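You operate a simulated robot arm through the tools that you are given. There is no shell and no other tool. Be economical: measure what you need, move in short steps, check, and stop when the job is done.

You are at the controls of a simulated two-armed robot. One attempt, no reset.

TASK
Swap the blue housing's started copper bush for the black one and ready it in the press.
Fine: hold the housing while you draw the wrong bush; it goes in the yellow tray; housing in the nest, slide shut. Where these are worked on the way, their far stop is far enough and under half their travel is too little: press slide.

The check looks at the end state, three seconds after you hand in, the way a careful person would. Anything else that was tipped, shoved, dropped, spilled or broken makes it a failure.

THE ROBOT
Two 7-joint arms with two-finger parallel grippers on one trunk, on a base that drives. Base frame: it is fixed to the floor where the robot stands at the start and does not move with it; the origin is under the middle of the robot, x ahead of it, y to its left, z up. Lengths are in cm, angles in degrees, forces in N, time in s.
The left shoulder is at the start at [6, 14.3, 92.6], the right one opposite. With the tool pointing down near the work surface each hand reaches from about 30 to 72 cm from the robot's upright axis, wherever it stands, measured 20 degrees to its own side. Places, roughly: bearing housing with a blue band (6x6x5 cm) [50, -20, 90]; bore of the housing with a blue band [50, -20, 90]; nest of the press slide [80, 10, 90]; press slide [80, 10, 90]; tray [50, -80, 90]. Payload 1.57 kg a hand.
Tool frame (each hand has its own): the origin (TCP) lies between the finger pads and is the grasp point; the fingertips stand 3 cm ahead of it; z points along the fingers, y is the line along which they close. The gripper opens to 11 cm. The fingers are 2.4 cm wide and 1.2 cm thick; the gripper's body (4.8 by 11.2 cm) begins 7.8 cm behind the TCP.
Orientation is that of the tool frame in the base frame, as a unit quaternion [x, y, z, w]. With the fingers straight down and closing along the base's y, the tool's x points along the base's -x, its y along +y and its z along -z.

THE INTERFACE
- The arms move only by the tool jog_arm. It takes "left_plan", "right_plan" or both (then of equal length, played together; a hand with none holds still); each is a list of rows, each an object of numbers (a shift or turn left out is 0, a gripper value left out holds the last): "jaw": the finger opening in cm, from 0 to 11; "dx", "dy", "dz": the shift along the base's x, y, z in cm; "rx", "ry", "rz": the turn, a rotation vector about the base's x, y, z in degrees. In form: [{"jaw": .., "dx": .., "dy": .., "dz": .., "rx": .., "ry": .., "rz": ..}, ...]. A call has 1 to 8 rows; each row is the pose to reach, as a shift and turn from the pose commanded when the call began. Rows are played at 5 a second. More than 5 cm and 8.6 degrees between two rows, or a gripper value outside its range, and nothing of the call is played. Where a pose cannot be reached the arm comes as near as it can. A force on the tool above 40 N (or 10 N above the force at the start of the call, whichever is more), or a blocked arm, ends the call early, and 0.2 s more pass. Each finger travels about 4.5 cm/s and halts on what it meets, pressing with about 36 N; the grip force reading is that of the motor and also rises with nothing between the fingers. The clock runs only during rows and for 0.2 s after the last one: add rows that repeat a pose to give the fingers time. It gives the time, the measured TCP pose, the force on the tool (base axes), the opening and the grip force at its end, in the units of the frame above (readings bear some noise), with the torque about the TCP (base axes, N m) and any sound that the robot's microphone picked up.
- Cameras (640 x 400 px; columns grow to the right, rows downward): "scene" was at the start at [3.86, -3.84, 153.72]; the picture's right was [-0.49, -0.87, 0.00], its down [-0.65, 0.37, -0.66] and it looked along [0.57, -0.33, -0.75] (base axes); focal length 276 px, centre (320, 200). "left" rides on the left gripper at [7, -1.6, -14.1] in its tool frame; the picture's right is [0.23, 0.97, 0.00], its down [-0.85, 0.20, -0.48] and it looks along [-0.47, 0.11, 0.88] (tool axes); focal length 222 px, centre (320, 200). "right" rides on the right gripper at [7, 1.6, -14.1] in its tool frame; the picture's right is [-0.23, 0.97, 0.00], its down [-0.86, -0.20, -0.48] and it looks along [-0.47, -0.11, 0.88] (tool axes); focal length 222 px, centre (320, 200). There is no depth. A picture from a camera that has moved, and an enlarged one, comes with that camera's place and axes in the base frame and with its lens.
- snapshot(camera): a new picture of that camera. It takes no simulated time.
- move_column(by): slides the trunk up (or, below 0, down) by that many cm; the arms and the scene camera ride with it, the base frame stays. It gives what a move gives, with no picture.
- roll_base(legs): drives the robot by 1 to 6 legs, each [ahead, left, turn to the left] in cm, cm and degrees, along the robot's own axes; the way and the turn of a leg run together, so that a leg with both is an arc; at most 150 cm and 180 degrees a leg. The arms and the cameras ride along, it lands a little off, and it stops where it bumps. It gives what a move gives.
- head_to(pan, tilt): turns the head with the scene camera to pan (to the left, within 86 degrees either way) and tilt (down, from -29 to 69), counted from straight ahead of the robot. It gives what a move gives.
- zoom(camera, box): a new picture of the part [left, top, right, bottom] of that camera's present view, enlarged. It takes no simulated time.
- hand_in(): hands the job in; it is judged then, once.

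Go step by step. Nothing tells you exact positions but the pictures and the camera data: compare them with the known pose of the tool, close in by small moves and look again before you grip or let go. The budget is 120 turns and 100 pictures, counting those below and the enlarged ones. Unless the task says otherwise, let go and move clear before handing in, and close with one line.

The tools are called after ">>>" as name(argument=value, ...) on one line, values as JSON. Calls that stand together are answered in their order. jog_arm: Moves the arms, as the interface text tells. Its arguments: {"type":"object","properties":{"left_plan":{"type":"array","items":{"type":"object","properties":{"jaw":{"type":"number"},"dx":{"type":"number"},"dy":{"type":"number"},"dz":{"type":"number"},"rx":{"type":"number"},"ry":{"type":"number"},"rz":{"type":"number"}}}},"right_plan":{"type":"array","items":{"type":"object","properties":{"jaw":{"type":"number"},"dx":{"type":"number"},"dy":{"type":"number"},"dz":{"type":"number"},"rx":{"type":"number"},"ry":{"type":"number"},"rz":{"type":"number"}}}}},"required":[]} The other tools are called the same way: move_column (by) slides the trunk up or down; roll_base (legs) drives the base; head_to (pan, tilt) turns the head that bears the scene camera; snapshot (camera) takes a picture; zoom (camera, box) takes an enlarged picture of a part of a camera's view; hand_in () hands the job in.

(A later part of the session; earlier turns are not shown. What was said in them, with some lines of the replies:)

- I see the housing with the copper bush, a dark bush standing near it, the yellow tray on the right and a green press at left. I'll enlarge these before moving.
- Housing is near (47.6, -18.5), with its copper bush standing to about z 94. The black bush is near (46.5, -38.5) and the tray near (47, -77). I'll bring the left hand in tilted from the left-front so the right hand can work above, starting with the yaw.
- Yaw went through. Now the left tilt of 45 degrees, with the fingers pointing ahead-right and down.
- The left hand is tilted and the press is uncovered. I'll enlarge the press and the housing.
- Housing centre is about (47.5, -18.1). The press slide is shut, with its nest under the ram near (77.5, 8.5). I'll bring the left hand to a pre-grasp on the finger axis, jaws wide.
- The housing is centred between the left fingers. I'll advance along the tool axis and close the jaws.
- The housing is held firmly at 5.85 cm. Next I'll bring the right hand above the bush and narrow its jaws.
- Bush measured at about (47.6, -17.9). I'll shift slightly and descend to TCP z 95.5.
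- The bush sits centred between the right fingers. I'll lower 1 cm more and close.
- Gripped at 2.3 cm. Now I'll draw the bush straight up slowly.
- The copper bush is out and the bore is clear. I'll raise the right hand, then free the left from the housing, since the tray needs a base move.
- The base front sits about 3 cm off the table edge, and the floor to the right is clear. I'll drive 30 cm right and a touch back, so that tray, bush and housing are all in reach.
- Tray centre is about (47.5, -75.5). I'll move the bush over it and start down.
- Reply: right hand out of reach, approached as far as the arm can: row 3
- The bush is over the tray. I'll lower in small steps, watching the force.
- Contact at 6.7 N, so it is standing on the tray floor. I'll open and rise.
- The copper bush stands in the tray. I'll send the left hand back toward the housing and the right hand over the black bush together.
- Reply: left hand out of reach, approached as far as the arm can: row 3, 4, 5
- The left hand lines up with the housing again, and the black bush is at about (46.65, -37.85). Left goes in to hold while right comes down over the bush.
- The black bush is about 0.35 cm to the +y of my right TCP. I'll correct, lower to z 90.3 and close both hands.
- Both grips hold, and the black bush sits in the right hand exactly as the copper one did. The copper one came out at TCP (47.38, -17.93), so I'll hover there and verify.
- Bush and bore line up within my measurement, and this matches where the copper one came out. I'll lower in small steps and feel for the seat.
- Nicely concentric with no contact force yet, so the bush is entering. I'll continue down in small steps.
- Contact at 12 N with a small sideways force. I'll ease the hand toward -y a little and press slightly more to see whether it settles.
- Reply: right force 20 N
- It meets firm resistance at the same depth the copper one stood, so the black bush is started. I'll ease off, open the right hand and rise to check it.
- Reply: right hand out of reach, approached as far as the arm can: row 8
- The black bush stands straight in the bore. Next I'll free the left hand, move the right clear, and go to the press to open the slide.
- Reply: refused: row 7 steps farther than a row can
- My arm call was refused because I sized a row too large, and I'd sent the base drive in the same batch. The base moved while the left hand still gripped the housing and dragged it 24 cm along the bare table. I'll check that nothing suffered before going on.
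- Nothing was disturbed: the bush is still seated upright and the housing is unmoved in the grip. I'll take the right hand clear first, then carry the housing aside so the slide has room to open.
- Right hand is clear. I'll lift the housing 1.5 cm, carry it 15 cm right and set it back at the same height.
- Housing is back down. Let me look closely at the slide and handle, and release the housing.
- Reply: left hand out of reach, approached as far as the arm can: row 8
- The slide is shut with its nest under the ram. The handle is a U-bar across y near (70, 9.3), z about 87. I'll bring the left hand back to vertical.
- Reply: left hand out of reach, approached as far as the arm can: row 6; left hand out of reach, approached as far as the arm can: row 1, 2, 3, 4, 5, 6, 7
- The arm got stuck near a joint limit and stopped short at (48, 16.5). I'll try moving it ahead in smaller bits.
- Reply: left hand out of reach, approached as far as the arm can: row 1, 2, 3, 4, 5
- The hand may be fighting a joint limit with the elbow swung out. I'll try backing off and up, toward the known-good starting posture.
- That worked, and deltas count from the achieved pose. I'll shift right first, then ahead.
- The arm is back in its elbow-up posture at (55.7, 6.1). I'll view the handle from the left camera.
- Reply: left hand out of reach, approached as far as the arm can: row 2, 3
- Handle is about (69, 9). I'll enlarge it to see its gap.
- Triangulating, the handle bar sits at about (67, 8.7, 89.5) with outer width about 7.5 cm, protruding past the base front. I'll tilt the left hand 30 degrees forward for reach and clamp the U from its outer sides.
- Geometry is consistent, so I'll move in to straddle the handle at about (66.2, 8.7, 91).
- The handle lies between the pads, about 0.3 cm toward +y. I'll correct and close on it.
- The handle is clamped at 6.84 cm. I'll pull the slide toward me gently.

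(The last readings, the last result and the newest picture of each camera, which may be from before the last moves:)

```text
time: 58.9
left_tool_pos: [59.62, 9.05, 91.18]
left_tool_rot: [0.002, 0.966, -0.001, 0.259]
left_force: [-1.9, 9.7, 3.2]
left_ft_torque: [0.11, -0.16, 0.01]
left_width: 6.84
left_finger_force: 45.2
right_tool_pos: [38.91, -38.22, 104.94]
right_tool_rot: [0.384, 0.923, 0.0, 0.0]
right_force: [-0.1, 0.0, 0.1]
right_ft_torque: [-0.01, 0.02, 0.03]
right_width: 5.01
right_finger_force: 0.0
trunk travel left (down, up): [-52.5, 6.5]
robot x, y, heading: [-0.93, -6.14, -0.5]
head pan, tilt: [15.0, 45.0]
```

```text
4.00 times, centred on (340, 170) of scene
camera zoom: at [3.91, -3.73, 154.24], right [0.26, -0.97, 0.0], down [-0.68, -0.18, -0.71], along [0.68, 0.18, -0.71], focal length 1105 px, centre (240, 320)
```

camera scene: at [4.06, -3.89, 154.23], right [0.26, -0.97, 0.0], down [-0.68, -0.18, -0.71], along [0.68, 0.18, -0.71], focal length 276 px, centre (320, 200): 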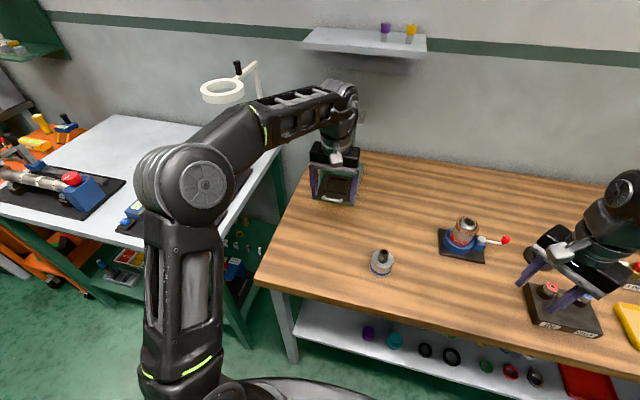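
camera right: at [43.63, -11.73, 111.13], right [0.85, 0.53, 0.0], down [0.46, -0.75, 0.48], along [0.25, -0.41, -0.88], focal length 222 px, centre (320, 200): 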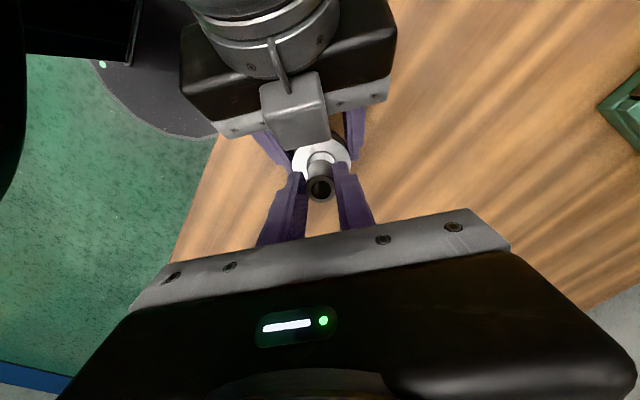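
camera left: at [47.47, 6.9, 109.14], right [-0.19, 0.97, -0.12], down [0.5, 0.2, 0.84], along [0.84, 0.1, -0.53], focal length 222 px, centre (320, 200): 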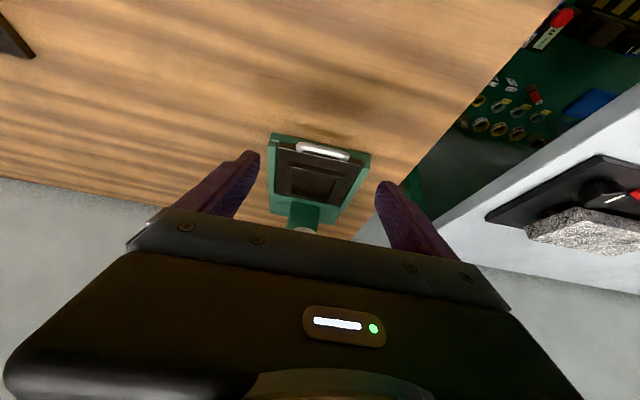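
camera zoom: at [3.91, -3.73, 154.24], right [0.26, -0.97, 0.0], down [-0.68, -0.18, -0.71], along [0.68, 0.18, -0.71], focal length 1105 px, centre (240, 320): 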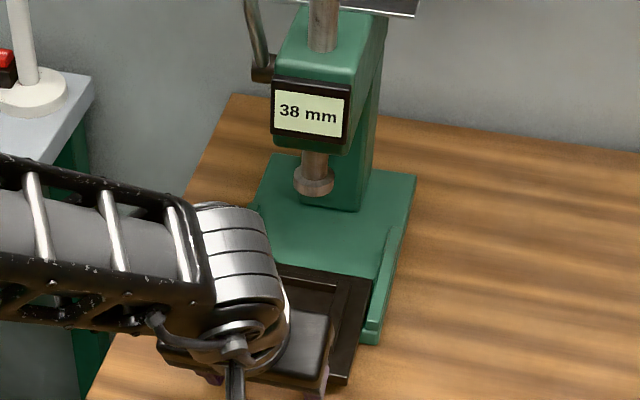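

The slide opens smoothly, 6.6 cm so far. I'll keep pulling to its far stop, correcting the sideways force.

>>> jog_arm(left_plan=[{"dx": -0.7, "dy": 0.15}, {"dx": -1.4, "dy": 0.2}, {"dx": -2.1, "dy": 0.2}, {"dx": -2.8, "dy": 0.2}, {"dx": -3.5, "dy": 0.2}, {"dx": -4.2, "dy": 0.2}, {"dx": -5, "dy": 0.2}])

```text
time: 60.5
left_tool_pos: [54.71, 9.07, 91.2]
left_tool_rot: [0.003, 0.966, -0.002, 0.259]
left_force: [-1.1, -2.1, 4.1]
left_ft_torque: [-0.65, -0.31, -0.17]
left_width: 6.84
left_finger_force: 44.7
right_tool_pos: [38.95, -38.25, 105.07]
right_tool_rot: [0.384, 0.923, 0.0, 0.001]
right_force: [-0.4, -0.5, 0.0]
right_ft_torque: [0.0, -0.02, 0.0]
right_width: 5.01
right_finger_force: 0.1
trunk travel left (down, up): [-52.5, 6.5]
robot x, y, heading: [-1.03, -6.12, -0.2]
head pan, tilt: [15.0, 45.0]
```

11.5 cm out and still free. I'll look before pulling further.

>>> zoom(camera="scene", box=[270, 130, 400, 240])

>>> jog_arm(left_plan=[{"dx": -0.3}, {"dx": -0.6}, {"dx": -0.9}, {"dx": -1.2}])

```text
3.64 times, centred on (335, 185) of scene
camera zoom: at [3.91, -3.88, 154.24], right [0.26, -0.97, 0.0], down [-0.68, -0.18, -0.71], along [0.68, 0.18, -0.71], focal length 1004 px, centre (266, 254)
```

zoom: 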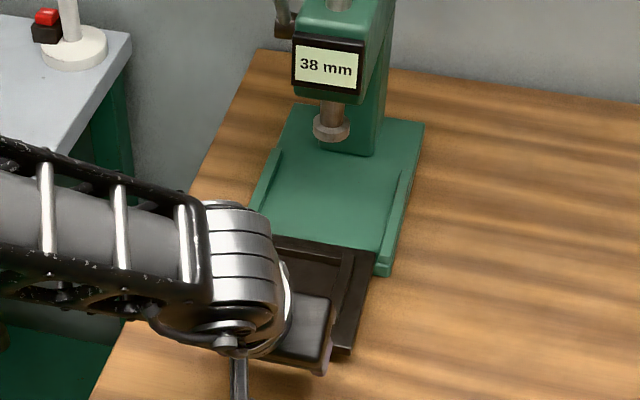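

```text
time: 61.5
left_tool_pos: [53.44, 9.02, 91.27]
left_tool_rot: [0.004, 0.966, -0.002, 0.26]
left_force: [0.8, -6.6, 6.3]
left_ft_torque: [-1.01, 0.0, -0.68]
left_width: 6.8
left_finger_force: 44.8
right_tool_pos: [38.98, -38.34, 104.98]
right_tool_rot: [0.384, 0.923, -0.001, 0.0]
right_force: [0.5, -0.2, 0.4]
right_ft_torque: [0.01, 0.01, 0.0]
right_width: 5.02
right_finger_force: 0.1
trunk travel left (down, up): [-52.5, 6.5]
robot x, y, heading: [-0.68, -6.27, -0.4]
head pan, tilt: [15.0, 45.0]
```

12.8 cm out, well beyond what the nest needs. I'll relieve the side force and try a touch more for the stop.

>>> jog_arm(left_plan=[{"dx": -0.2, "dy": -0.15, "dz": 0.05}, {"dx": -0.5, "dy": -0.15, "dz": 0.05}, {"dx": -0.8, "dy": -0.15, "dz": 0.05}, {"dx": -1.2, "dy": -0.15, "dz": 0.05}, {"dx": -1.6, "dy": -0.15, "dz": 0.05}, {"dx": -2.0, "dy": -0.15, "dz": 0.05}])

>>> zoom(camera="scene", box=[270, 130, 400, 240])

>>> zoom(camera="left", box=[180, 100, 460, 270])

```text
time: 62.9
left_tool_pos: [51.15, 9.23, 91.02]
left_tool_rot: [-0.001, 0.966, 0.001, 0.257]
left_force: [0.1, -0.2, 0.4]
left_ft_torque: [0.01, -0.01, -0.02]
left_width: 5.52
left_finger_force: 0.0
right_tool_pos: [38.83, -38.15, 105.07]
right_tool_rot: [0.384, 0.923, 0.0, 0.0]
right_force: [-0.2, 0.2, -0.3]
right_ft_torque: [0.0, -0.03, 0.0]
right_width: 5.0
right_finger_force: 0.0
trunk travel left (down, up): [-52.5, 6.5]
robot x, y, heading: [-0.87, -6.14, -0.0]
head pan, tilt: [15.0, 45.0]
```

```text
3.64 times, centred on (335, 185) of scene
camera zoom: at [3.77, -3.8, 154.24], right [0.26, -0.97, 0.0], down [-0.68, -0.18, -0.71], along [0.68, 0.18, -0.71], focal length 1004 px, centre (266, 254)
```

zoom: 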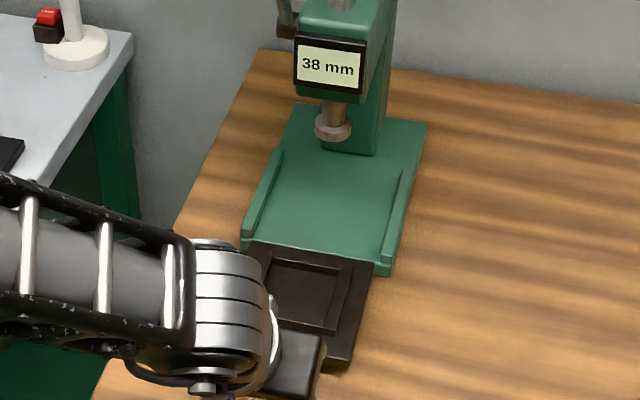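

```text
2.29 times, centred on (320, 185) of left
camera zoom: at [38.14, 7.57, 99.82], right [-0.2, 0.97, -0.11], down [0.5, 0.2, 0.84], along [0.84, 0.11, -0.53], focal length 508 px, centre (320, 234)
```

zoom: 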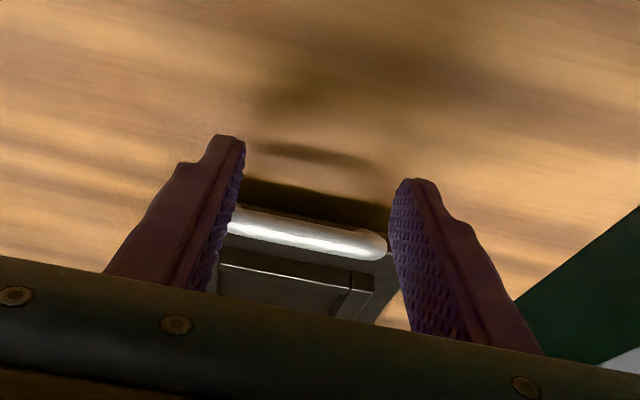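

The slide hit its far stop and the pads then slipped off the handle. It is fully open and looks intact, with the nest near x 61. I'll open, back out along the tool axis and view the nest.

>>> jog_arm(left_plan=[{"jaw": 7.5}, {"jaw": 9}, {"jaw": 9, "dx": -1.5, "dz": 2.6}, {"dx": -3, "dz": 5.2}, {"dx": -5, "dz": 8.6}, {"dx": -5, "dz": 10, "dy": -3}, {"dx": -5, "dz": 10, "dy": -7}, {"dx": -5, "dz": 10, "dy": -11}])

>>> zoom(camera="scene", box=[270, 150, 400, 290])

>>> snapshot(camera="left")

```text
time: 64.7
left_tool_pos: [46.47, -2.06, 101.1]
left_tool_rot: [0.001, 0.966, 0.0, 0.258]
left_force: [1.2, -1.2, -0.7]
left_ft_torque: [0.0, 0.0, 0.02]
left_width: 9.02
left_finger_force: 0.1
right_tool_pos: [39.03, -38.39, 105.0]
right_tool_rot: [0.384, 0.923, 0.0, -0.001]
right_force: [-0.7, -0.6, 0.0]
right_ft_torque: [0.05, 0.01, 0.01]
right_width: 5.01
right_finger_force: 0.1
trunk travel left (down, up): [-52.5, 6.5]
robot x, y, heading: [-0.54, -5.76, -0.1]
head pan, tilt: [15.0, 45.0]
```

```text
2.86 times, centred on (335, 220) of scene
camera zoom: at [4.01, -3.92, 154.23], right [0.26, -0.97, 0.0], down [-0.68, -0.18, -0.71], along [0.68, 0.18, -0.71], focal length 789 px, centre (277, 143)
```

zoom: 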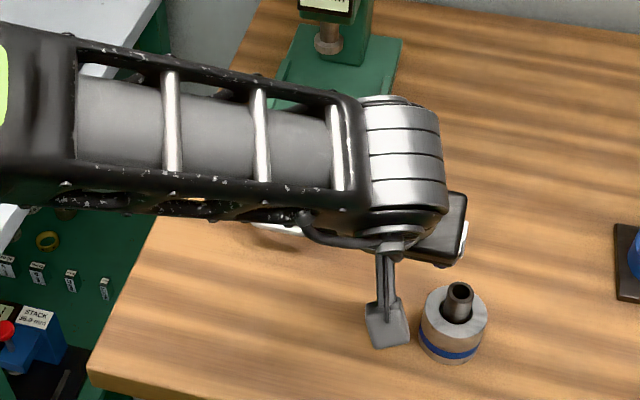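

```text
27 pictures are left
camera left: at [33.33, -3.58, 109.91], right [-0.19, 0.97, -0.11], down [0.5, 0.2, 0.84], along [0.84, 0.11, -0.53], focal length 222 px, centre (320, 200)
```

left: 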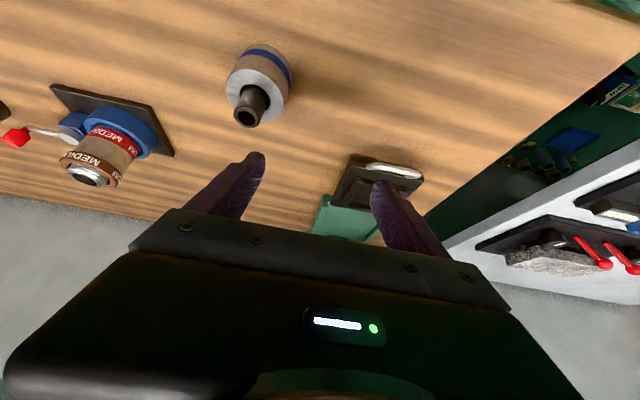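

Housing is at about (48.1, -9.3). I'll go to a pre-grasp behind it along the tool axis.

>>> jog_arm(left_plan=[{"dx": -2, "dy": -2, "dz": 1}, {"dx": -3.9, "dy": -5, "dz": 0}, {"dx": -3.9, "dy": -7.2, "dz": -1.5}, {"dx": -2.4, "dy": -7.2, "dz": -4.1}, {"dx": -2.4, "dy": -7.2, "dz": -4.1}])

>>> snapshot(camera="left")

```text
time: 65.9
left_tool_pos: [44.19, -9.11, 97.13]
left_tool_rot: [0.002, 0.966, -0.001, 0.259]
left_force: [0.3, -1.2, 0.7]
left_ft_torque: [-0.02, 0.02, 0.02]
left_width: 9.0
left_finger_force: 0.0
right_tool_pos: [38.93, -38.29, 105.03]
right_tool_rot: [0.384, 0.923, 0.0, 0.0]
right_force: [-0.1, -0.5, 0.4]
right_ft_torque: [0.03, -0.01, -0.02]
right_width: 5.0
right_finger_force: 0.1
trunk travel left (down, up): [-52.5, 6.5]
robot x, y, heading: [-1.21, -5.85, -0.1]
head pan, tilt: [15.0, 45.0]
```

```text
26 pictures are left
camera left: at [31.05, -10.72, 105.85], right [-0.19, 0.97, -0.12], down [0.5, 0.2, 0.84], along [0.84, 0.1, -0.53], focal length 222 px, centre (320, 200)
```

left: 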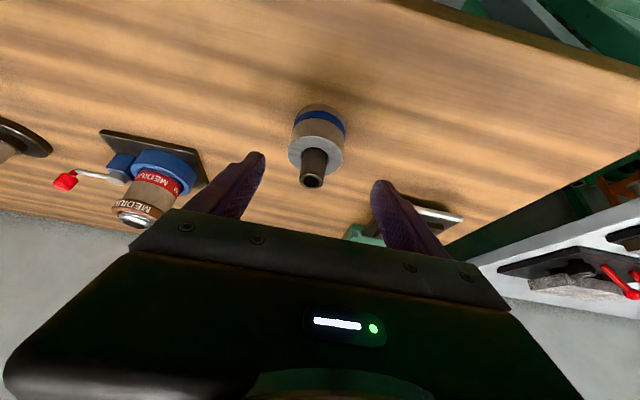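

Centred. I'll advance to the grasp height, gripping only the upper part so the fingertips clear the nest frame, and close.

>>> jog_arm(left_plan=[{"dx": 1.2, "dz": -2.5}, {"dx": 2.4, "dz": -5}, {"dx": 3.4, "dy": -0.1, "dz": -7.3}, {"dx": 3.4, "dy": -0.1, "dz": -7.3}, {"dx": 3.4, "dy": -0.1, "dz": -7.3, "jaw": 7}, {"dx": 3.4, "dy": -0.1, "dz": -7.3, "jaw": 5}, {"dx": 3.4, "dy": -0.1, "dz": -7.3, "jaw": 5}, {"dx": 3.4, "dy": -0.1, "dz": -7.3, "jaw": 5}])

>>> zoom(camera="left", box=[200, 80, 440, 240])

>>> zoom(camera="scene", box=[280, 150, 410, 290])

```text
time: 67.7
left_tool_pos: [47.53, -9.3, 89.64]
left_tool_rot: [0.003, 0.966, -0.001, 0.259]
left_force: [0.1, -1.3, -0.4]
left_ft_torque: [0.0, 0.0, -0.03]
left_width: 5.85
left_finger_force: 31.5
right_tool_pos: [39.05, -38.29, 105.02]
right_tool_rot: [0.385, 0.923, 0.0, 0.0]
right_force: [0.3, 0.7, -0.1]
right_ft_torque: [0.0, 0.02, 0.01]
right_width: 5.0
right_finger_force: 0.0
trunk travel left (down, up): [-52.5, 6.5]
robot x, y, heading: [-0.69, -6.03, -0.2]
head pan, tilt: [15.0, 45.0]
```

```text
2.50 times, centred on (320, 160) of left
camera zoom: at [34.44, -10.88, 98.49], right [-0.19, 0.97, -0.11], down [0.5, 0.2, 0.84], along [0.84, 0.1, -0.53], focal length 555 px, centre (320, 300)
```

zoom: 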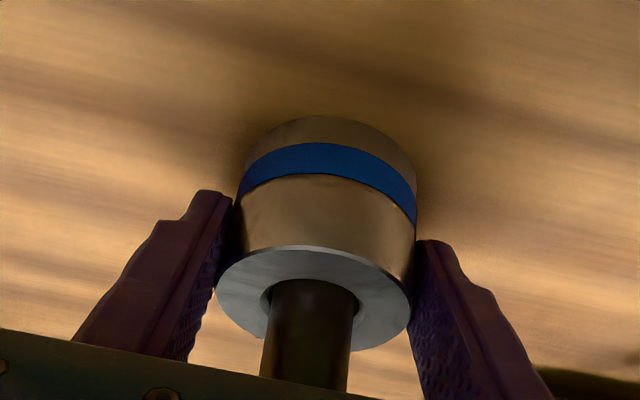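

```text
2.86 times, centred on (345, 220) of scene
camera zoom: at [3.97, -3.87, 154.23], right [0.26, -0.97, 0.0], down [-0.68, -0.18, -0.71], along [0.68, 0.18, -0.71], focal length 789 px, centre (249, 143)
```

zoom: 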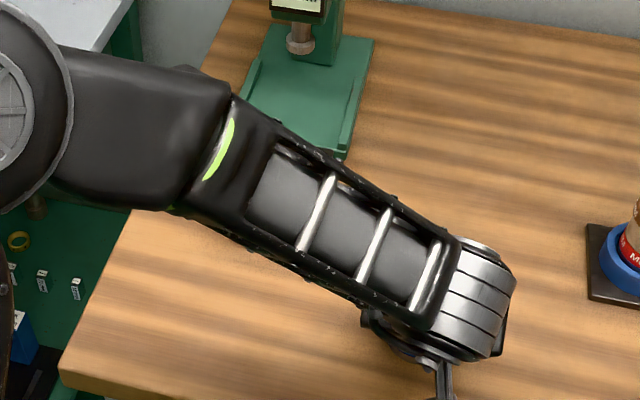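

Housing is held by its upper half. I'll lift it and carry it toward a hover in front of the open nest.

>>> jog_arm(left_plan=[{"dz": 1}, {"dz": 4}, {"dz": 8, "dy": 2}, {"dz": 11, "dy": 5.5}, {"dz": 12, "dy": 10}, {"dz": 12, "dy": 14, "dx": 1}, {"dz": 12, "dy": 17.5, "dx": 3}, {"dz": 12, "dy": 18, "dx": 4}])

>>> snapshot(camera="left")

>>> snapshot(camera="scene")

```text
time: 69.5
left_tool_pos: [51.6, 8.82, 101.66]
left_tool_rot: [0.002, 0.966, -0.001, 0.259]
left_force: [-1.2, 1.3, -3.6]
left_ft_torque: [0.03, 0.09, -0.04]
left_width: 5.85
left_finger_force: 35.9
right_tool_pos: [39.01, -38.29, 104.98]
right_tool_rot: [0.384, 0.923, 0.0, 0.0]
right_force: [0.4, 0.3, -0.8]
right_ft_torque: [-0.04, -0.03, 0.0]
right_width: 5.03
right_finger_force: 0.1
trunk travel left (down, up): [-52.5, 6.5]
robot x, y, heading: [-1.1, -6.21, -0.3]
head pan, tilt: [15.0, 45.0]
```

```text
23 pictures are left
camera left: at [38.53, 7.18, 110.47], right [-0.19, 0.97, -0.11], down [0.5, 0.2, 0.84], along [0.84, 0.1, -0.53], focal length 222 px, centre (320, 200)
```

left: 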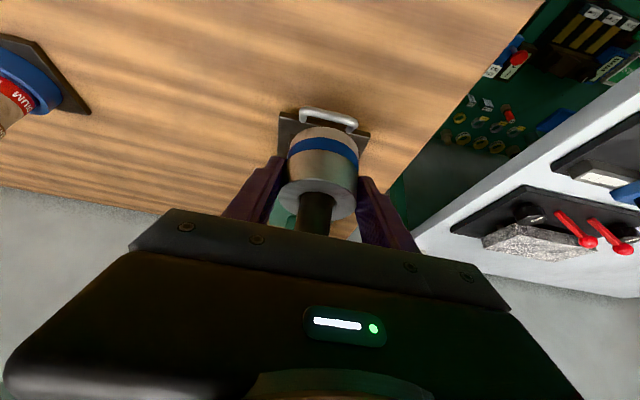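

```text
22 pictures are left
camera scene: at [4.01, -3.86, 154.23], right [0.26, -0.97, 0.0], down [-0.68, -0.18, -0.71], along [0.68, 0.18, -0.71], focal length 276 px, centre (320, 200)
```

scene: 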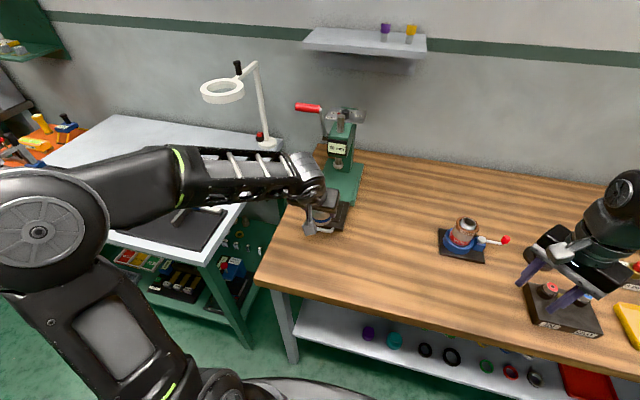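

From the handle position, the nest centre should be near (62, 8.7). I'll hover the housing over it with about 3-4 cm clearance and look.

>>> jog_arm(left_plan=[{"dx": 3}, {"dx": 6}, {"dx": 9, "dz": -1}, {"dx": 9.9, "dz": -2.5}, {"dx": 9.9, "dz": -3.7}, {"dx": 9.9, "dz": -3.7}])

>>> zoom(camera="left", box=[220, 80, 420, 240])

>>> zoom(camera="scene", box=[280, 140, 380, 240])

```text
time: 70.9
left_tool_pos: [61.42, 8.67, 97.97]
left_tool_rot: [0.002, 0.966, -0.001, 0.259]
left_force: [0.0, 0.2, -3.2]
left_ft_torque: [0.01, 0.03, 0.03]
left_width: 5.85
left_finger_force: 35.9
right_tool_pos: [38.96, -38.36, 105.08]
right_tool_rot: [0.384, 0.923, -0.001, 0.0]
right_force: [0.4, 0.9, -0.2]
right_ft_torque: [0.0, 0.0, 0.01]
right_width: 5.0
right_finger_force: 0.1
trunk travel left (down, up): [-52.5, 6.5]
robot x, y, heading: [-0.75, -6.11, -0.1]
head pan, tilt: [15.0, 45.0]
```

```text
2.50 times, centred on (320, 160) of left
camera zoom: at [48.33, 7.17, 106.79], right [-0.19, 0.97, -0.12], down [0.5, 0.2, 0.84], along [0.84, 0.1, -0.53], focal length 555 px, centre (320, 300)
```

zoom: 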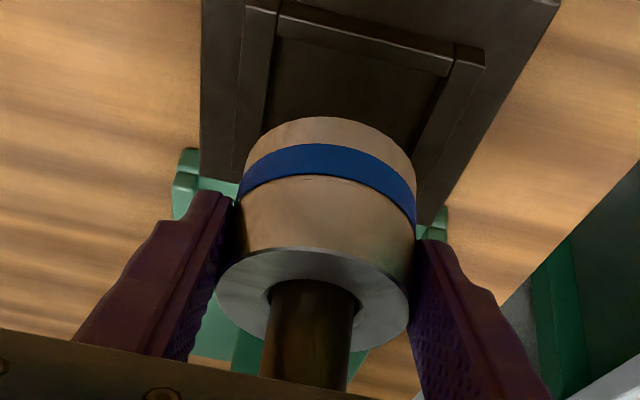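

```text
4.00 times, centred on (330, 190) of scene
camera zoom: at [3.98, -3.85, 154.23], right [0.26, -0.97, 0.0], down [-0.68, -0.18, -0.71], along [0.68, 0.18, -0.71], focal length 1105 px, centre (280, 240)
```

zoom: 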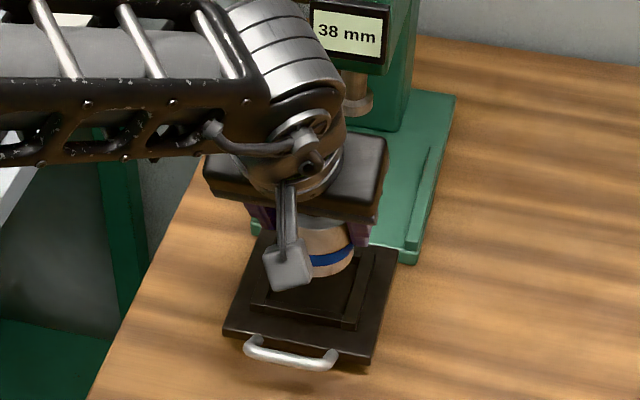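

The nest is a four-sided frame, centre about (62.5, 8.7). I'll move 0.55 cm further ahead, lower to just above the frame and check again.

>>> jog_arm(left_plan=[{"dx": 0.55, "dz": -0.7}, {"dx": 0.55, "dz": -1.5}, {"dx": 0.55, "dz": -2.1}, {"dx": 0.55, "dz": -2.1}])

>>> zoom(camera="left", box=[250, 80, 390, 190])

>>> zoom(camera="scene", box=[310, 185, 370, 240])

```text
time: 71.9
left_tool_pos: [62.0, 8.75, 95.9]
left_tool_rot: [0.001, 0.966, -0.002, 0.259]
left_force: [1.1, -0.1, -3.7]
left_ft_torque: [0.01, 0.01, 0.0]
left_width: 5.86
left_finger_force: 35.8
right_tool_pos: [39.1, -38.33, 105.01]
right_tool_rot: [0.384, 0.923, 0.0, 0.0]
right_force: [-0.3, 0.5, 0.2]
right_ft_torque: [-0.01, 0.02, -0.04]
right_width: 4.99
right_finger_force: 0.0
trunk travel left (down, up): [-52.5, 6.5]
robot x, y, heading: [-0.8, -5.79, -0.2]
head pan, tilt: [15.0, 45.0]
```

```text
3.64 times, centred on (320, 135) of left
camera zoom: at [48.85, 7.14, 104.68], right [-0.19, 0.97, -0.12], down [0.5, 0.2, 0.84], along [0.84, 0.1, -0.53], focal length 808 px, centre (320, 436)
```

zoom: 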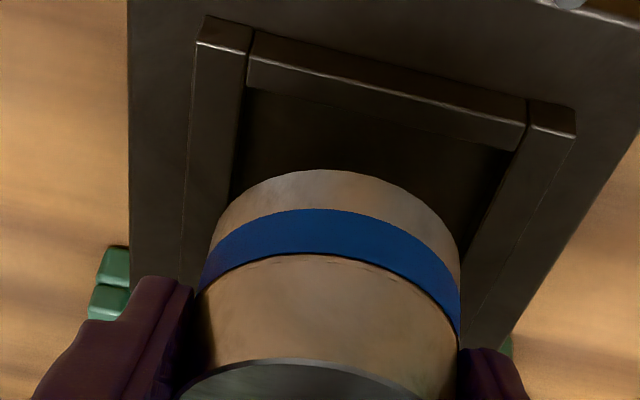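

```text
7.27 times, centred on (340, 212) of scene
camera zoom: at [3.99, -3.85, 154.23], right [0.26, -0.97, 0.0], down [-0.68, -0.18, -0.71], along [0.68, 0.18, -0.71], focal length 2008 px, centre (174, 109)
```

zoom: 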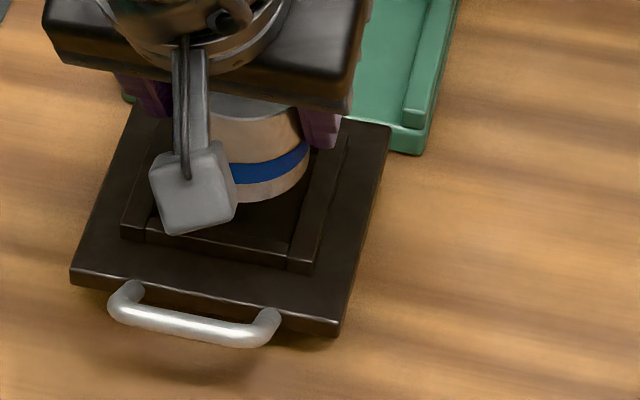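

Using the pocket's own width as scale, the frame top is nearer z 88.7 and the nest centre is about (63.2, 8.9). I'll shift (+0.65, +0.12), lower 1.3 cm and check.

>>> jog_arm(left_plan=[{"dx": 0.35, "dy": 0.12}, {"dx": 0.65, "dy": 0.12, "dz": -0.4}, {"dx": 0.65, "dy": 0.12, "dz": -0.9}, {"dx": 0.65, "dy": 0.12, "dz": -1.3}, {"dx": 0.65, "dy": 0.12, "dz": -1.3}])

>>> zoom(camera="left", box=[250, 80, 390, 190])

>>> zoom(camera="scene", box=[310, 185, 370, 240])

```text
time: 73.1
left_tool_pos: [62.54, 8.76, 94.6]
left_tool_rot: [0.003, 0.966, -0.003, 0.258]
left_force: [-0.7, -0.3, -4.4]
left_ft_torque: [-0.03, 0.03, -0.03]
left_width: 5.84
left_finger_force: 35.6
right_tool_pos: [39.07, -38.22, 104.94]
right_tool_rot: [0.384, 0.923, 0.001, -0.001]
right_force: [0.2, -0.6, -0.2]
right_ft_torque: [-0.01, -0.02, 0.0]
right_width: 5.0
right_finger_force: 0.1
trunk travel left (down, up): [-52.5, 6.5]
robot x, y, heading: [-0.85, -5.57, 0.1]
head pan, tilt: [15.0, 45.0]
```

```text
3.64 times, centred on (320, 135) of left
camera zoom: at [49.47, 7.27, 103.36], right [-0.19, 0.97, -0.12], down [0.5, 0.2, 0.84], along [0.84, 0.1, -0.53], focal length 808 px, centre (320, 436)
```

zoom: 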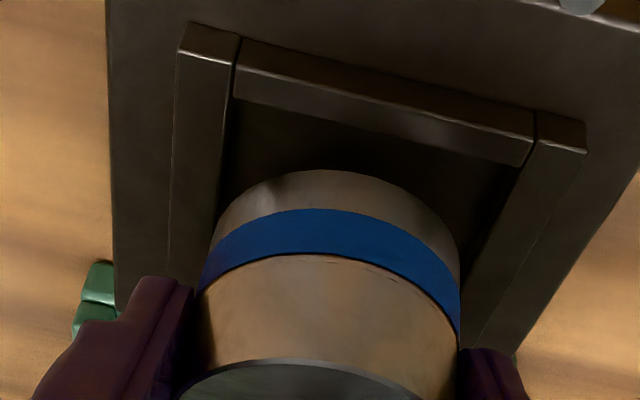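

```text
7.27 times, centred on (340, 212) of scene
camera zoom: at [4.0, -3.84, 154.23], right [0.26, -0.97, 0.0], down [-0.68, -0.18, -0.71], along [0.68, 0.18, -0.71], focal length 2008 px, centre (174, 109)
```

zoom: 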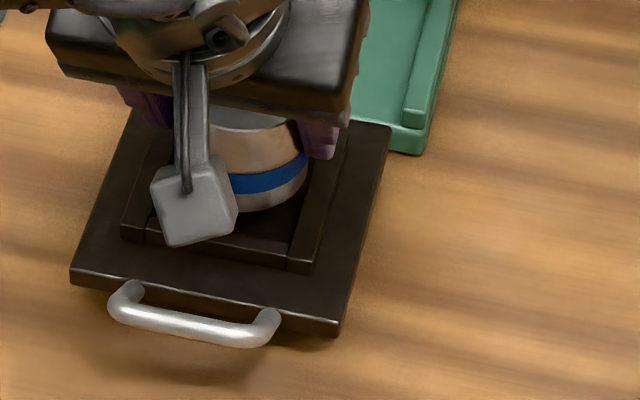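

The frame seems a bit lower still, so the best estimate of the centre is about (63.5, 8.93). I'll shift slightly and lower in small steps, feeling for contact.

>>> jog_arm(left_plan=[{"dx": 0.35, "dy": 0.1}, {"dx": 0.35, "dy": 0.1, "dz": -0.4}, {"dx": 0.35, "dy": 0.1, "dz": -0.8}, {"dx": 0.35, "dy": 0.1, "dz": -1.1}, {"dx": 0.35, "dy": 0.1, "dz": -1.1}])

>>> zoom(camera="left", box=[250, 80, 390, 190])

```text
time: 74.3
left_tool_pos: [63.02, 8.83, 93.69]
left_tool_rot: [0.002, 0.965, -0.001, 0.261]
left_force: [0.1, 1.1, 7.3]
left_ft_torque: [0.12, -0.36, 0.04]
left_width: 5.85
left_finger_force: 36.0
right_tool_pos: [38.97, -38.32, 105.01]
right_tool_rot: [0.384, 0.923, -0.001, 0.0]
right_force: [0.2, 0.4, 0.6]
right_ft_torque: [0.03, -0.04, -0.02]
right_width: 5.01
right_finger_force: 0.1
trunk travel left (down, up): [-52.5, 6.5]
robot x, y, heading: [-1.16, -6.07, -0.4]
head pan, tilt: [15.0, 45.0]
```

```text
3.64 times, centred on (320, 135) of left
camera zoom: at [49.83, 7.36, 102.4], right [-0.19, 0.97, -0.12], down [0.5, 0.2, 0.84], along [0.85, 0.1, -0.52], focal length 808 px, centre (320, 436)
```

zoom: 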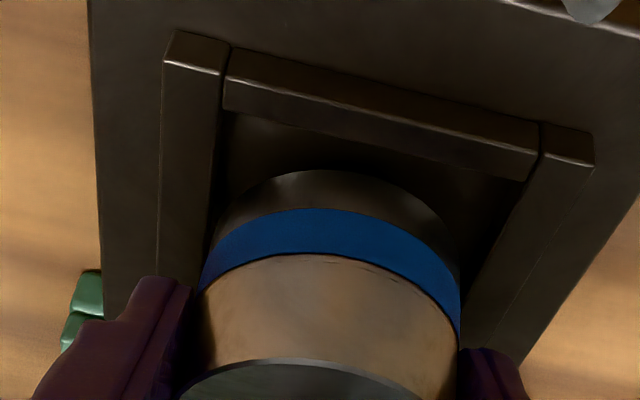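

It touched at z about 89.05, and the torque shows contact at the rear edge, so the housing is too far ahead by about 0.5 cm. With the frame top known, the nest centre works out at (63.0, 8.87). I'll lift, shift back and try again.

>>> jog_arm(left_plan=[{"dz": 0.5}, {"dz": 0.5, "dx": -0.55, "dy": 0.02}, {"dz": 0.1, "dx": -0.55, "dy": 0.02}, {"dz": -0.2, "dx": -0.55, "dy": 0.02}, {"dz": -0.5, "dx": -0.55, "dy": 0.02}, {"dz": -0.5, "dx": -0.55, "dy": 0.02}])

```text
time: 75.7
left_tool_pos: [62.48, 9.05, 92.89]
left_tool_rot: [0.001, 0.966, -0.001, 0.26]
left_force: [-0.3, -0.9, -3.7]
left_ft_torque: [0.01, 0.05, -0.02]
left_width: 5.86
left_finger_force: 35.9
right_tool_pos: [39.04, -38.36, 104.91]
right_tool_rot: [0.384, 0.923, 0.001, 0.0]
right_force: [-0.4, -0.3, -0.7]
right_ft_torque: [-0.03, -0.04, 0.02]
right_width: 5.0
right_finger_force: 0.1
trunk travel left (down, up): [-52.5, 6.5]
robot x, y, heading: [-0.93, -6.11, -0.2]
head pan, tilt: [15.0, 45.0]
```

It now passes below the frame top with no contact, so it is inside the nest. I'll lower to the floor.

>>> jog_arm(left_plan=[{"dz": -0.2}, {"dz": -0.4}, {"dz": -0.6}, {"dz": -0.6}])

>>> zoom(camera="left", box=[250, 80, 390, 190])

```text
time: 76.7
left_tool_pos: [62.47, 8.94, 92.69]
left_tool_rot: [0.002, 0.965, -0.001, 0.261]
left_force: [1.1, 3.4, 14.9]
left_ft_torque: [0.21, 0.32, -0.02]
left_width: 5.85
left_finger_force: 35.9
right_tool_pos: [38.96, -38.27, 105.04]
right_tool_rot: [0.384, 0.923, 0.001, 0.0]
right_force: [0.2, -0.7, 1.2]
right_ft_torque: [-0.03, 0.02, 0.0]
right_width: 5.0
right_finger_force: 0.0
trunk travel left (down, up): [-52.5, 6.5]
robot x, y, heading: [-0.63, -6.16, -0.1]
head pan, tilt: [15.0, 45.0]
```

```text
3.64 times, centred on (320, 135) of left
camera zoom: at [49.27, 7.4, 101.42], right [-0.19, 0.97, -0.12], down [0.5, 0.2, 0.84], along [0.85, 0.1, -0.52], focal length 808 px, centre (320, 436)
```

zoom: 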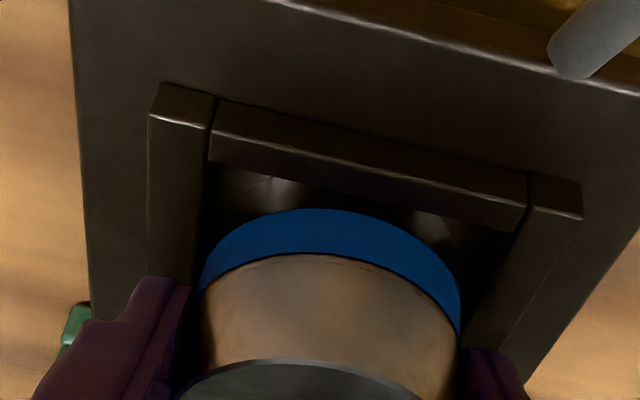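

The housing is about 1 cm below the frame top and resting on the nest floor. I'll ease off, open and back out along the tool axis.

>>> jog_arm(left_plan=[{"dz": 0.25}, {"dz": 0.25, "jaw": 6.5}, {"dz": 0.25, "jaw": 8}, {"dz": 0.25, "jaw": 9}, {"jaw": 9, "dx": -1.5, "dz": 2.8}, {"jaw": 9, "dx": -3.5, "dz": 6.2}, {"jaw": 9, "dx": -5.5, "dz": 9.7}, {"jaw": 9, "dx": -7.5, "dz": 13}])

>>> zoom(camera="left", box=[220, 60, 420, 220])

```text
time: 78.5
left_tool_pos: [54.8, 8.98, 105.34]
left_tool_rot: [0.003, 0.966, -0.001, 0.259]
left_force: [-0.8, -0.9, -0.4]
left_ft_torque: [-0.03, -0.03, -0.04]
left_width: 8.98
left_finger_force: 0.0
right_tool_pos: [38.94, -38.34, 104.94]
right_tool_rot: [0.384, 0.923, 0.0, 0.0]
right_force: [-1.0, -0.1, -0.4]
right_ft_torque: [0.01, -0.04, 0.01]
right_width: 4.98
right_finger_force: 0.0
trunk travel left (down, up): [-52.5, 6.5]
robot x, y, heading: [-0.97, -5.73, 0.0]
head pan, tilt: [15.0, 45.0]
```

```text
2.50 times, centred on (320, 140) of left
camera zoom: at [41.72, 7.38, 114.13], right [-0.19, 0.97, -0.11], down [0.5, 0.2, 0.84], along [0.84, 0.1, -0.53], focal length 555 px, centre (320, 350)
```

zoom: 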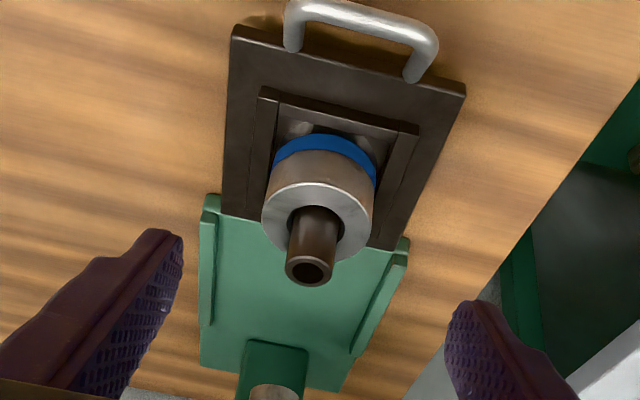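

The housing sits squarely in the nest with the bush upright. Next I'll close the fingers and come down in front of the handle bar to push the slide.

>>> jog_arm(left_plan=[{"dx": -3, "jaw": 7}, {"dx": -5.6, "jaw": 4}, {"dx": -5.6, "dz": -4, "jaw": 1}, {"dx": -5.6, "dz": -8, "jaw": 0}, {"dx": -5.6, "dy": -0.1, "dz": -12}, {"dx": -5.6, "dy": -0.1, "dz": -14.8}, {"dx": -5.6, "dy": -0.1, "dz": -14.8}])

>>> snapshot(camera="left")

```text
time: 80.1
left_tool_pos: [49.17, 8.97, 90.59]
left_tool_rot: [0.001, 0.966, -0.001, 0.259]
left_force: [1.2, 0.0, -0.2]
left_ft_torque: [0.02, -0.01, -0.03]
left_width: 0.0
left_finger_force: 21.5
right_tool_pos: [38.92, -38.37, 104.97]
right_tool_rot: [0.384, 0.924, 0.001, 0.0]
right_force: [0.5, 0.5, -1.1]
right_ft_torque: [0.02, -0.02, -0.03]
right_width: 5.01
right_finger_force: 0.0
trunk travel left (down, up): [-52.5, 6.5]
robot x, y, heading: [-0.86, -6.1, -0.1]
head pan, tilt: [15.0, 45.0]
```

```text
12 pictures are left
camera left: at [36.11, 7.32, 99.43], right [-0.19, 0.97, -0.12], down [0.5, 0.2, 0.84], along [0.84, 0.1, -0.53], focal length 222 px, centre (320, 200)
```

left: 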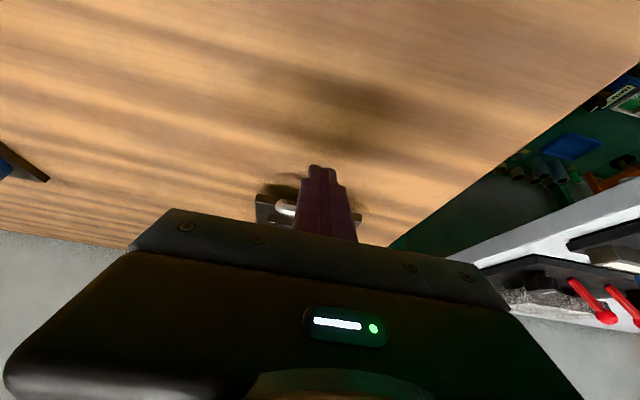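

Fingers stand in front of the bar's middle. I'll push gently, stopping well before the bush reaches the ram.

>>> jog_arm(left_plan=[{"dx": 1.2}, {"dx": 2.2}, {"dx": 2.9}, {"dx": 3.6}, {"dx": 4.4}, {"dx": 5.2}, {"dx": 6.0}, {"dx": 6.8}])

>>> jog_arm(left_plan=[{"dx": 0.8}, {"dx": 1.6}, {"dx": 2.4}, {"dx": 3.2}, {"dx": 4.0}, {"dx": 4.4}])

>>> head_to(pan=15, tilt=35)

>>> zoom(camera="scene", box=[280, 150, 400, 270])

```text
time: 81.9
left_tool_pos: [56.07, 8.97, 90.72]
left_tool_rot: [0.002, 0.966, -0.001, 0.259]
left_force: [0.2, -0.1, 0.4]
left_ft_torque: [0.01, -0.02, -0.03]
left_width: 0.0
left_finger_force: 21.7
right_tool_pos: [38.99, -38.32, 104.98]
right_tool_rot: [0.385, 0.923, 0.0, 0.0]
right_force: [0.4, 0.3, -0.2]
right_ft_torque: [0.0, -0.02, -0.03]
right_width: 5.02
right_finger_force: 0.1
trunk travel left (down, up): [-52.5, 6.5]
robot x, y, heading: [-0.81, -6.36, -0.0]
head pan, tilt: [15.0, 45.0]
```

```text
time: 83.3
left_tool_pos: [60.46, 8.89, 90.64]
left_tool_rot: [0.002, 0.966, -0.001, 0.259]
left_force: [-1.0, 0.7, -1.7]
left_ft_torque: [0.02, 0.03, -0.05]
left_width: 0.0
left_finger_force: 21.5
right_tool_pos: [38.95, -38.3, 104.9]
right_tool_rot: [0.385, 0.923, 0.0, 0.0]
right_force: [-0.1, -0.3, -1.0]
right_ft_torque: [0.02, -0.03, 0.01]
right_width: 4.99
right_finger_force: 0.1
trunk travel left (down, up): [-52.5, 6.5]
robot x, y, heading: [-0.8, -5.95, -0.2]
head pan, tilt: [15.0, 45.0]
```

```text
time: 84.0
left_tool_pos: [60.33, 8.86, 90.56]
left_tool_rot: [0.002, 0.966, -0.002, 0.259]
left_force: [0.0, -0.7, -0.6]
left_ft_torque: [0.01, 0.04, 0.02]
left_width: 0.04
left_finger_force: 20.8
right_tool_pos: [39.03, -38.36, 105.0]
right_tool_rot: [0.385, 0.923, 0.0, 0.0]
right_force: [-0.4, -0.9, 0.1]
right_ft_torque: [-0.01, 0.0, -0.03]
right_width: 5.03
right_finger_force: 0.1
trunk travel left (down, up): [-52.5, 6.5]
robot x, y, heading: [-0.49, -6.01, 0.1]
head pan, tilt: [15.0, 35.0]
```

```text
3.33 times, centred on (340, 210) of scene
camera zoom: at [4.61, -3.68, 155.71], right [0.26, -0.97, 0.0], down [-0.56, -0.15, -0.82], along [0.79, 0.21, -0.57], focal length 921 px, centre (253, 167)
```

zoom: 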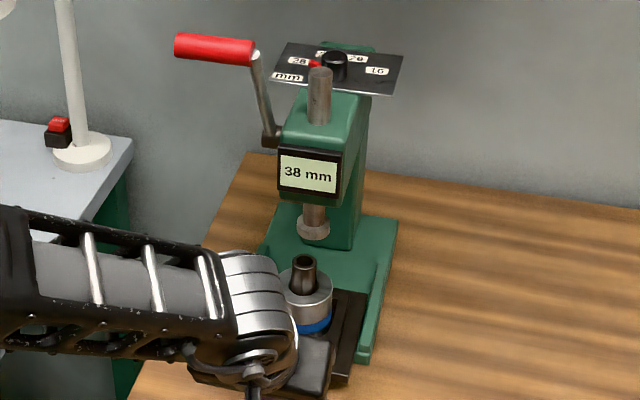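

The slide moves freely and the bush is approaching the ram. Estimated headroom is slim (about 0.3 cm, uncertain), so I'll push in small steps and watch the force.

>>> jog_arm(left_plan=[{"dx": 0.5}, {"dx": 1.0}, {"dx": 1.4}, {"dx": 1.4}])

>>> zoom(camera="scene", box=[310, 180, 370, 240])

```text
time: 85.0
left_tool_pos: [61.88, 8.83, 90.61]
left_tool_rot: [0.002, 0.966, -0.002, 0.259]
left_force: [-0.5, 0.4, -0.5]
left_ft_torque: [0.08, 0.06, 0.03]
left_width: 0.01
left_finger_force: 21.7
right_tool_pos: [39.06, -38.26, 104.99]
right_tool_rot: [0.384, 0.923, 0.0, 0.0]
right_force: [-0.5, 0.3, 0.1]
right_ft_torque: [0.01, 0.0, 0.02]
right_width: 5.01
right_finger_force: 0.0
trunk travel left (down, up): [-52.5, 6.5]
robot x, y, heading: [-0.64, -5.96, -0.1]
head pan, tilt: [15.0, 35.0]
```

```text
6.67 times, centred on (340, 210) of scene
camera zoom: at [4.61, -3.68, 155.72], right [0.26, -0.97, 0.0], down [-0.55, -0.15, -0.82], along [0.79, 0.21, -0.57], focal length 1841 px, centre (187, 133)
```

zoom: 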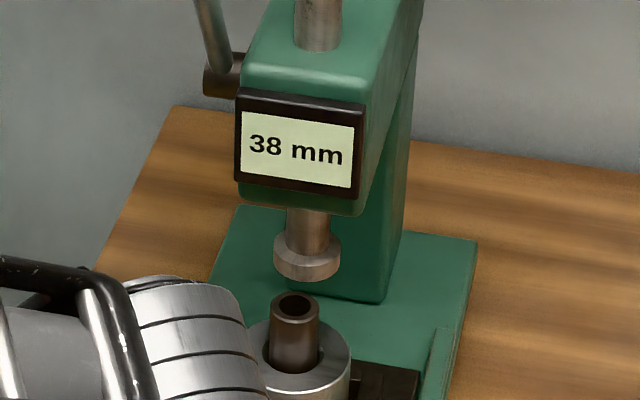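

Extrapolating the bush's path in the image, it passes about 0.5 cm or more below the ram. I'll continue in small steps.

>>> jog_arm(left_plan=[{"dx": 0.4}, {"dx": 0.8}, {"dx": 1.2}, {"dx": 1.5}, {"dx": 1.5}])

>>> zoom(camera="scene", box=[310, 180, 370, 240])

```text
time: 86.2
left_tool_pos: [63.51, 8.84, 90.58]
left_tool_rot: [0.001, 0.966, -0.001, 0.258]
left_force: [-0.8, 1.5, 0.2]
left_ft_torque: [0.02, 0.04, -0.03]
left_width: 0.02
left_finger_force: 21.3
right_tool_pos: [38.9, -38.37, 104.97]
right_tool_rot: [0.384, 0.923, 0.0, 0.0]
right_force: [0.1, 0.1, 0.3]
right_ft_torque: [0.01, -0.01, -0.02]
right_width: 5.0
right_finger_force: 0.0
trunk travel left (down, up): [-52.5, 6.5]
robot x, y, heading: [-1.14, -5.98, -0.2]
head pan, tilt: [15.0, 35.0]
```

```text
6.67 times, centred on (340, 210) of scene
camera zoom: at [4.61, -3.68, 155.72], right [0.26, -0.97, 0.0], down [-0.55, -0.15, -0.82], along [0.79, 0.21, -0.57], focal length 1841 px, centre (187, 133)
```

zoom: 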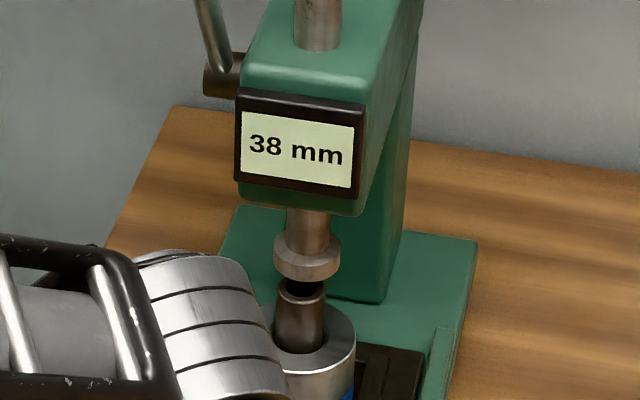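

It's sliding under the ram without contact. I'll continue to the closed stop, letting the force show the end.

>>> jog_arm(left_plan=[{"dx": 0.4}, {"dx": 0.8}, {"dx": 1.1}, {"dx": 1.4}, {"dx": 1.7}, {"dx": 2.0}])

>>> zoom(camera="scene", box=[310, 180, 370, 240])

```text
time: 87.6
left_tool_pos: [64.96, 8.84, 90.38]
left_tool_rot: [0.002, 0.967, 0.0, 0.254]
left_force: [-32.3, -1.7, -7.2]
left_ft_torque: [-0.03, 0.39, -0.06]
left_width: 0.0
left_finger_force: 20.8
right_tool_pos: [38.69, -38.23, 105.07]
right_tool_rot: [0.385, 0.923, 0.0, 0.001]
right_force: [-0.8, 0.5, -0.4]
right_ft_torque: [0.0, -0.03, 0.0]
right_width: 5.02
right_finger_force: 0.1
trunk travel left (down, up): [-52.5, 6.5]
robot x, y, heading: [-1.07, -5.89, -0.2]
head pan, tilt: [15.0, 35.0]
```

```text
6.67 times, centred on (340, 210) of scene
camera zoom: at [4.24, -3.68, 155.71], right [0.26, -0.97, 0.0], down [-0.55, -0.15, -0.82], along [0.79, 0.21, -0.57], focal length 1841 px, centre (187, 133)
```

zoom: 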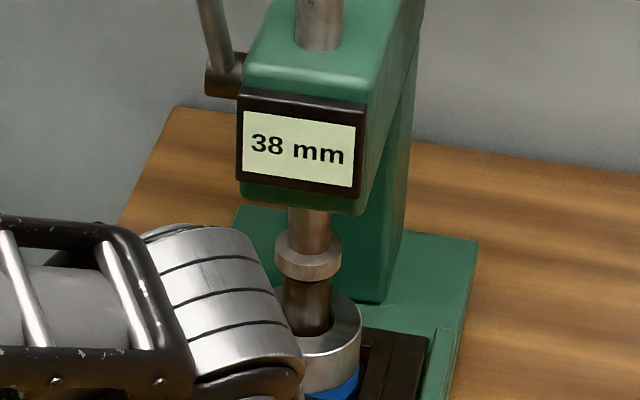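

It reached the hard stop exactly where the handle stood when shut. I'll back off and move the left hand clear, then check everything.

>>> jog_arm(left_plan=[{"dx": -2}, {"dx": -5}, {"dx": -8, "dz": 3}, {"dx": -11, "dz": 7}, {"dx": -14, "dz": 10}, {"dx": -17, "dz": 11, "dy": 3}, {"dx": -20, "dz": 11, "dy": 6}])

>>> head_to(pan=0, tilt=45)

>>> snapshot(camera="scene")

>>> zoom(camera="scene", box=[200, 90, 290, 190])

```text
time: 89.2
left_tool_pos: [45.43, 14.74, 101.69]
left_tool_rot: [0.002, 0.966, -0.001, 0.259]
left_force: [0.0, 0.3, 0.5]
left_ft_torque: [0.0, 0.0, -0.01]
left_width: 0.0
left_finger_force: 21.4
right_tool_pos: [39.0, -38.26, 105.05]
right_tool_rot: [0.384, 0.923, 0.0, 0.0]
right_force: [0.6, 0.7, 0.9]
right_ft_torque: [-0.03, 0.01, 0.0]
right_width: 4.97
right_finger_force: 0.1
trunk travel left (down, up): [-52.5, 6.5]
robot x, y, heading: [-0.88, -5.7, -0.3]
head pan, tilt: [15.0, 35.0]
```

```text
time: 90.0
left_tool_pos: [45.46, 14.81, 101.75]
left_tool_rot: [0.002, 0.966, -0.001, 0.259]
left_force: [0.1, -0.4, -1.0]
left_ft_torque: [0.0, 0.03, -0.01]
left_width: 0.0
left_finger_force: 21.1
right_tool_pos: [38.97, -38.36, 104.99]
right_tool_rot: [0.384, 0.923, 0.0, -0.001]
right_force: [-0.8, 1.1, 0.8]
right_ft_torque: [-0.01, 0.01, 0.02]
right_width: 5.01
right_finger_force: 0.1
trunk travel left (down, up): [-52.5, 6.5]
robot x, y, heading: [-1.24, -6.16, -0.3]
head pan, tilt: [0.0, 45.0]
```

```text
7 pictures are left
camera scene: at [4.21, -5.95, 154.24], right [0.0, -1.0, 0.0], down [-0.71, 0.0, -0.71], along [0.71, 0.0, -0.71], focal length 276 px, centre (320, 200)
```

scene: 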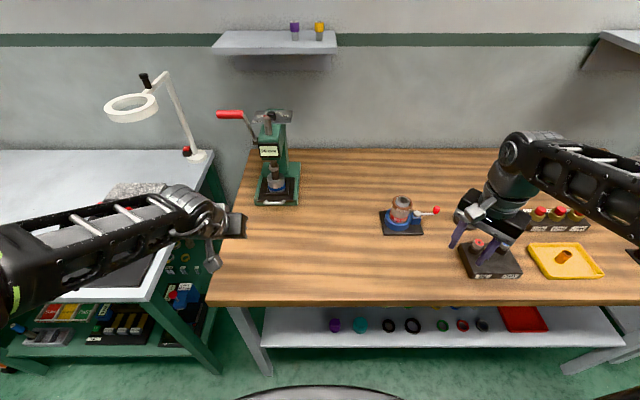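

```text
4.00 times, centred on (245, 140) of scene
camera zoom: at [4.21, -5.95, 154.24], right [0.0, -1.0, 0.0], down [-0.71, 0.0, -0.71], along [0.71, 0.0, -0.71], focal length 1105 px, centre (620, 440)
```

zoom: 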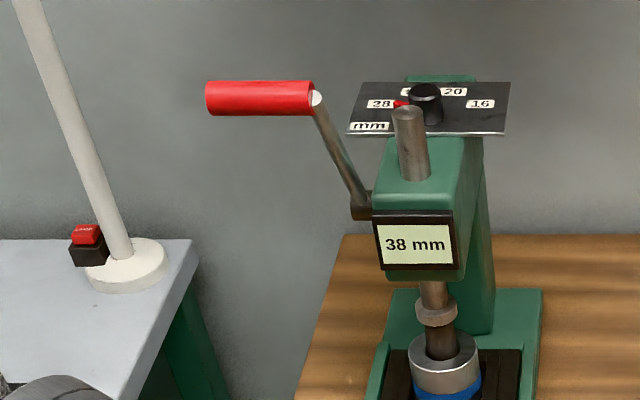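

The bush is upright under the ram. A last look at the slide front and the tray.

>>> zoom(camera="scene", box=[240, 150, 320, 220])

>>> zoom(camera="scene", box=[430, 180, 620, 300])

```text
5.71 times, centred on (280, 185) of scene
camera zoom: at [4.21, -5.95, 154.24], right [0.0, -1.0, 0.0], down [-0.71, 0.0, -0.71], along [0.71, 0.0, -0.71], focal length 1578 px, centre (549, 286)
```

zoom: 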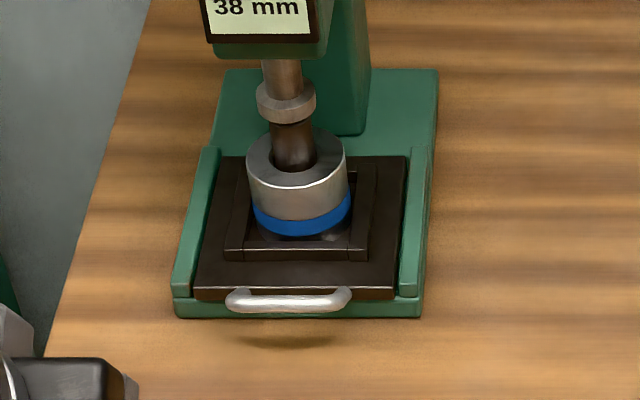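

```text
3.33 times, centred on (525, 240) of scene
camera zoom: at [4.21, -5.95, 154.24], right [0.0, -1.0, 0.0], down [-0.71, 0.0, -0.71], along [0.71, 0.0, -0.71], focal length 921 px, centre (-363, 67)
```

zoom: 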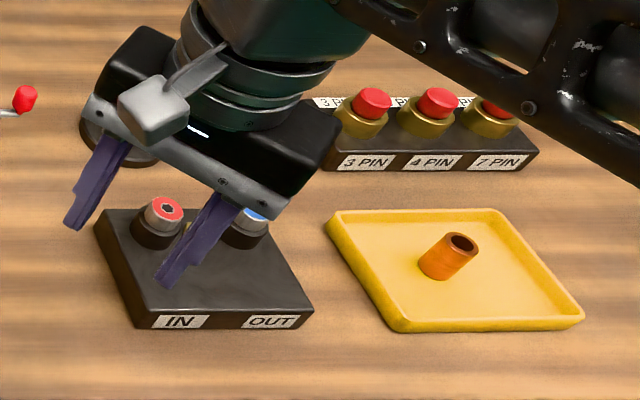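

The housing with the black bush is in the nest, the slide is shut, the copper bush stands in the yellow tray, and both hands are clear. Handing in.

>>> hand_in()

```text
The job is handed in.
```

The black bush is started in the blue housing, the housing is in the nest with the press slide shut, and the copper bush is in the yellow tray. One slip on the way: a mistimed base move dragged the gripped housing 24 cm across bare table, but I checked and nothing was disturbed.
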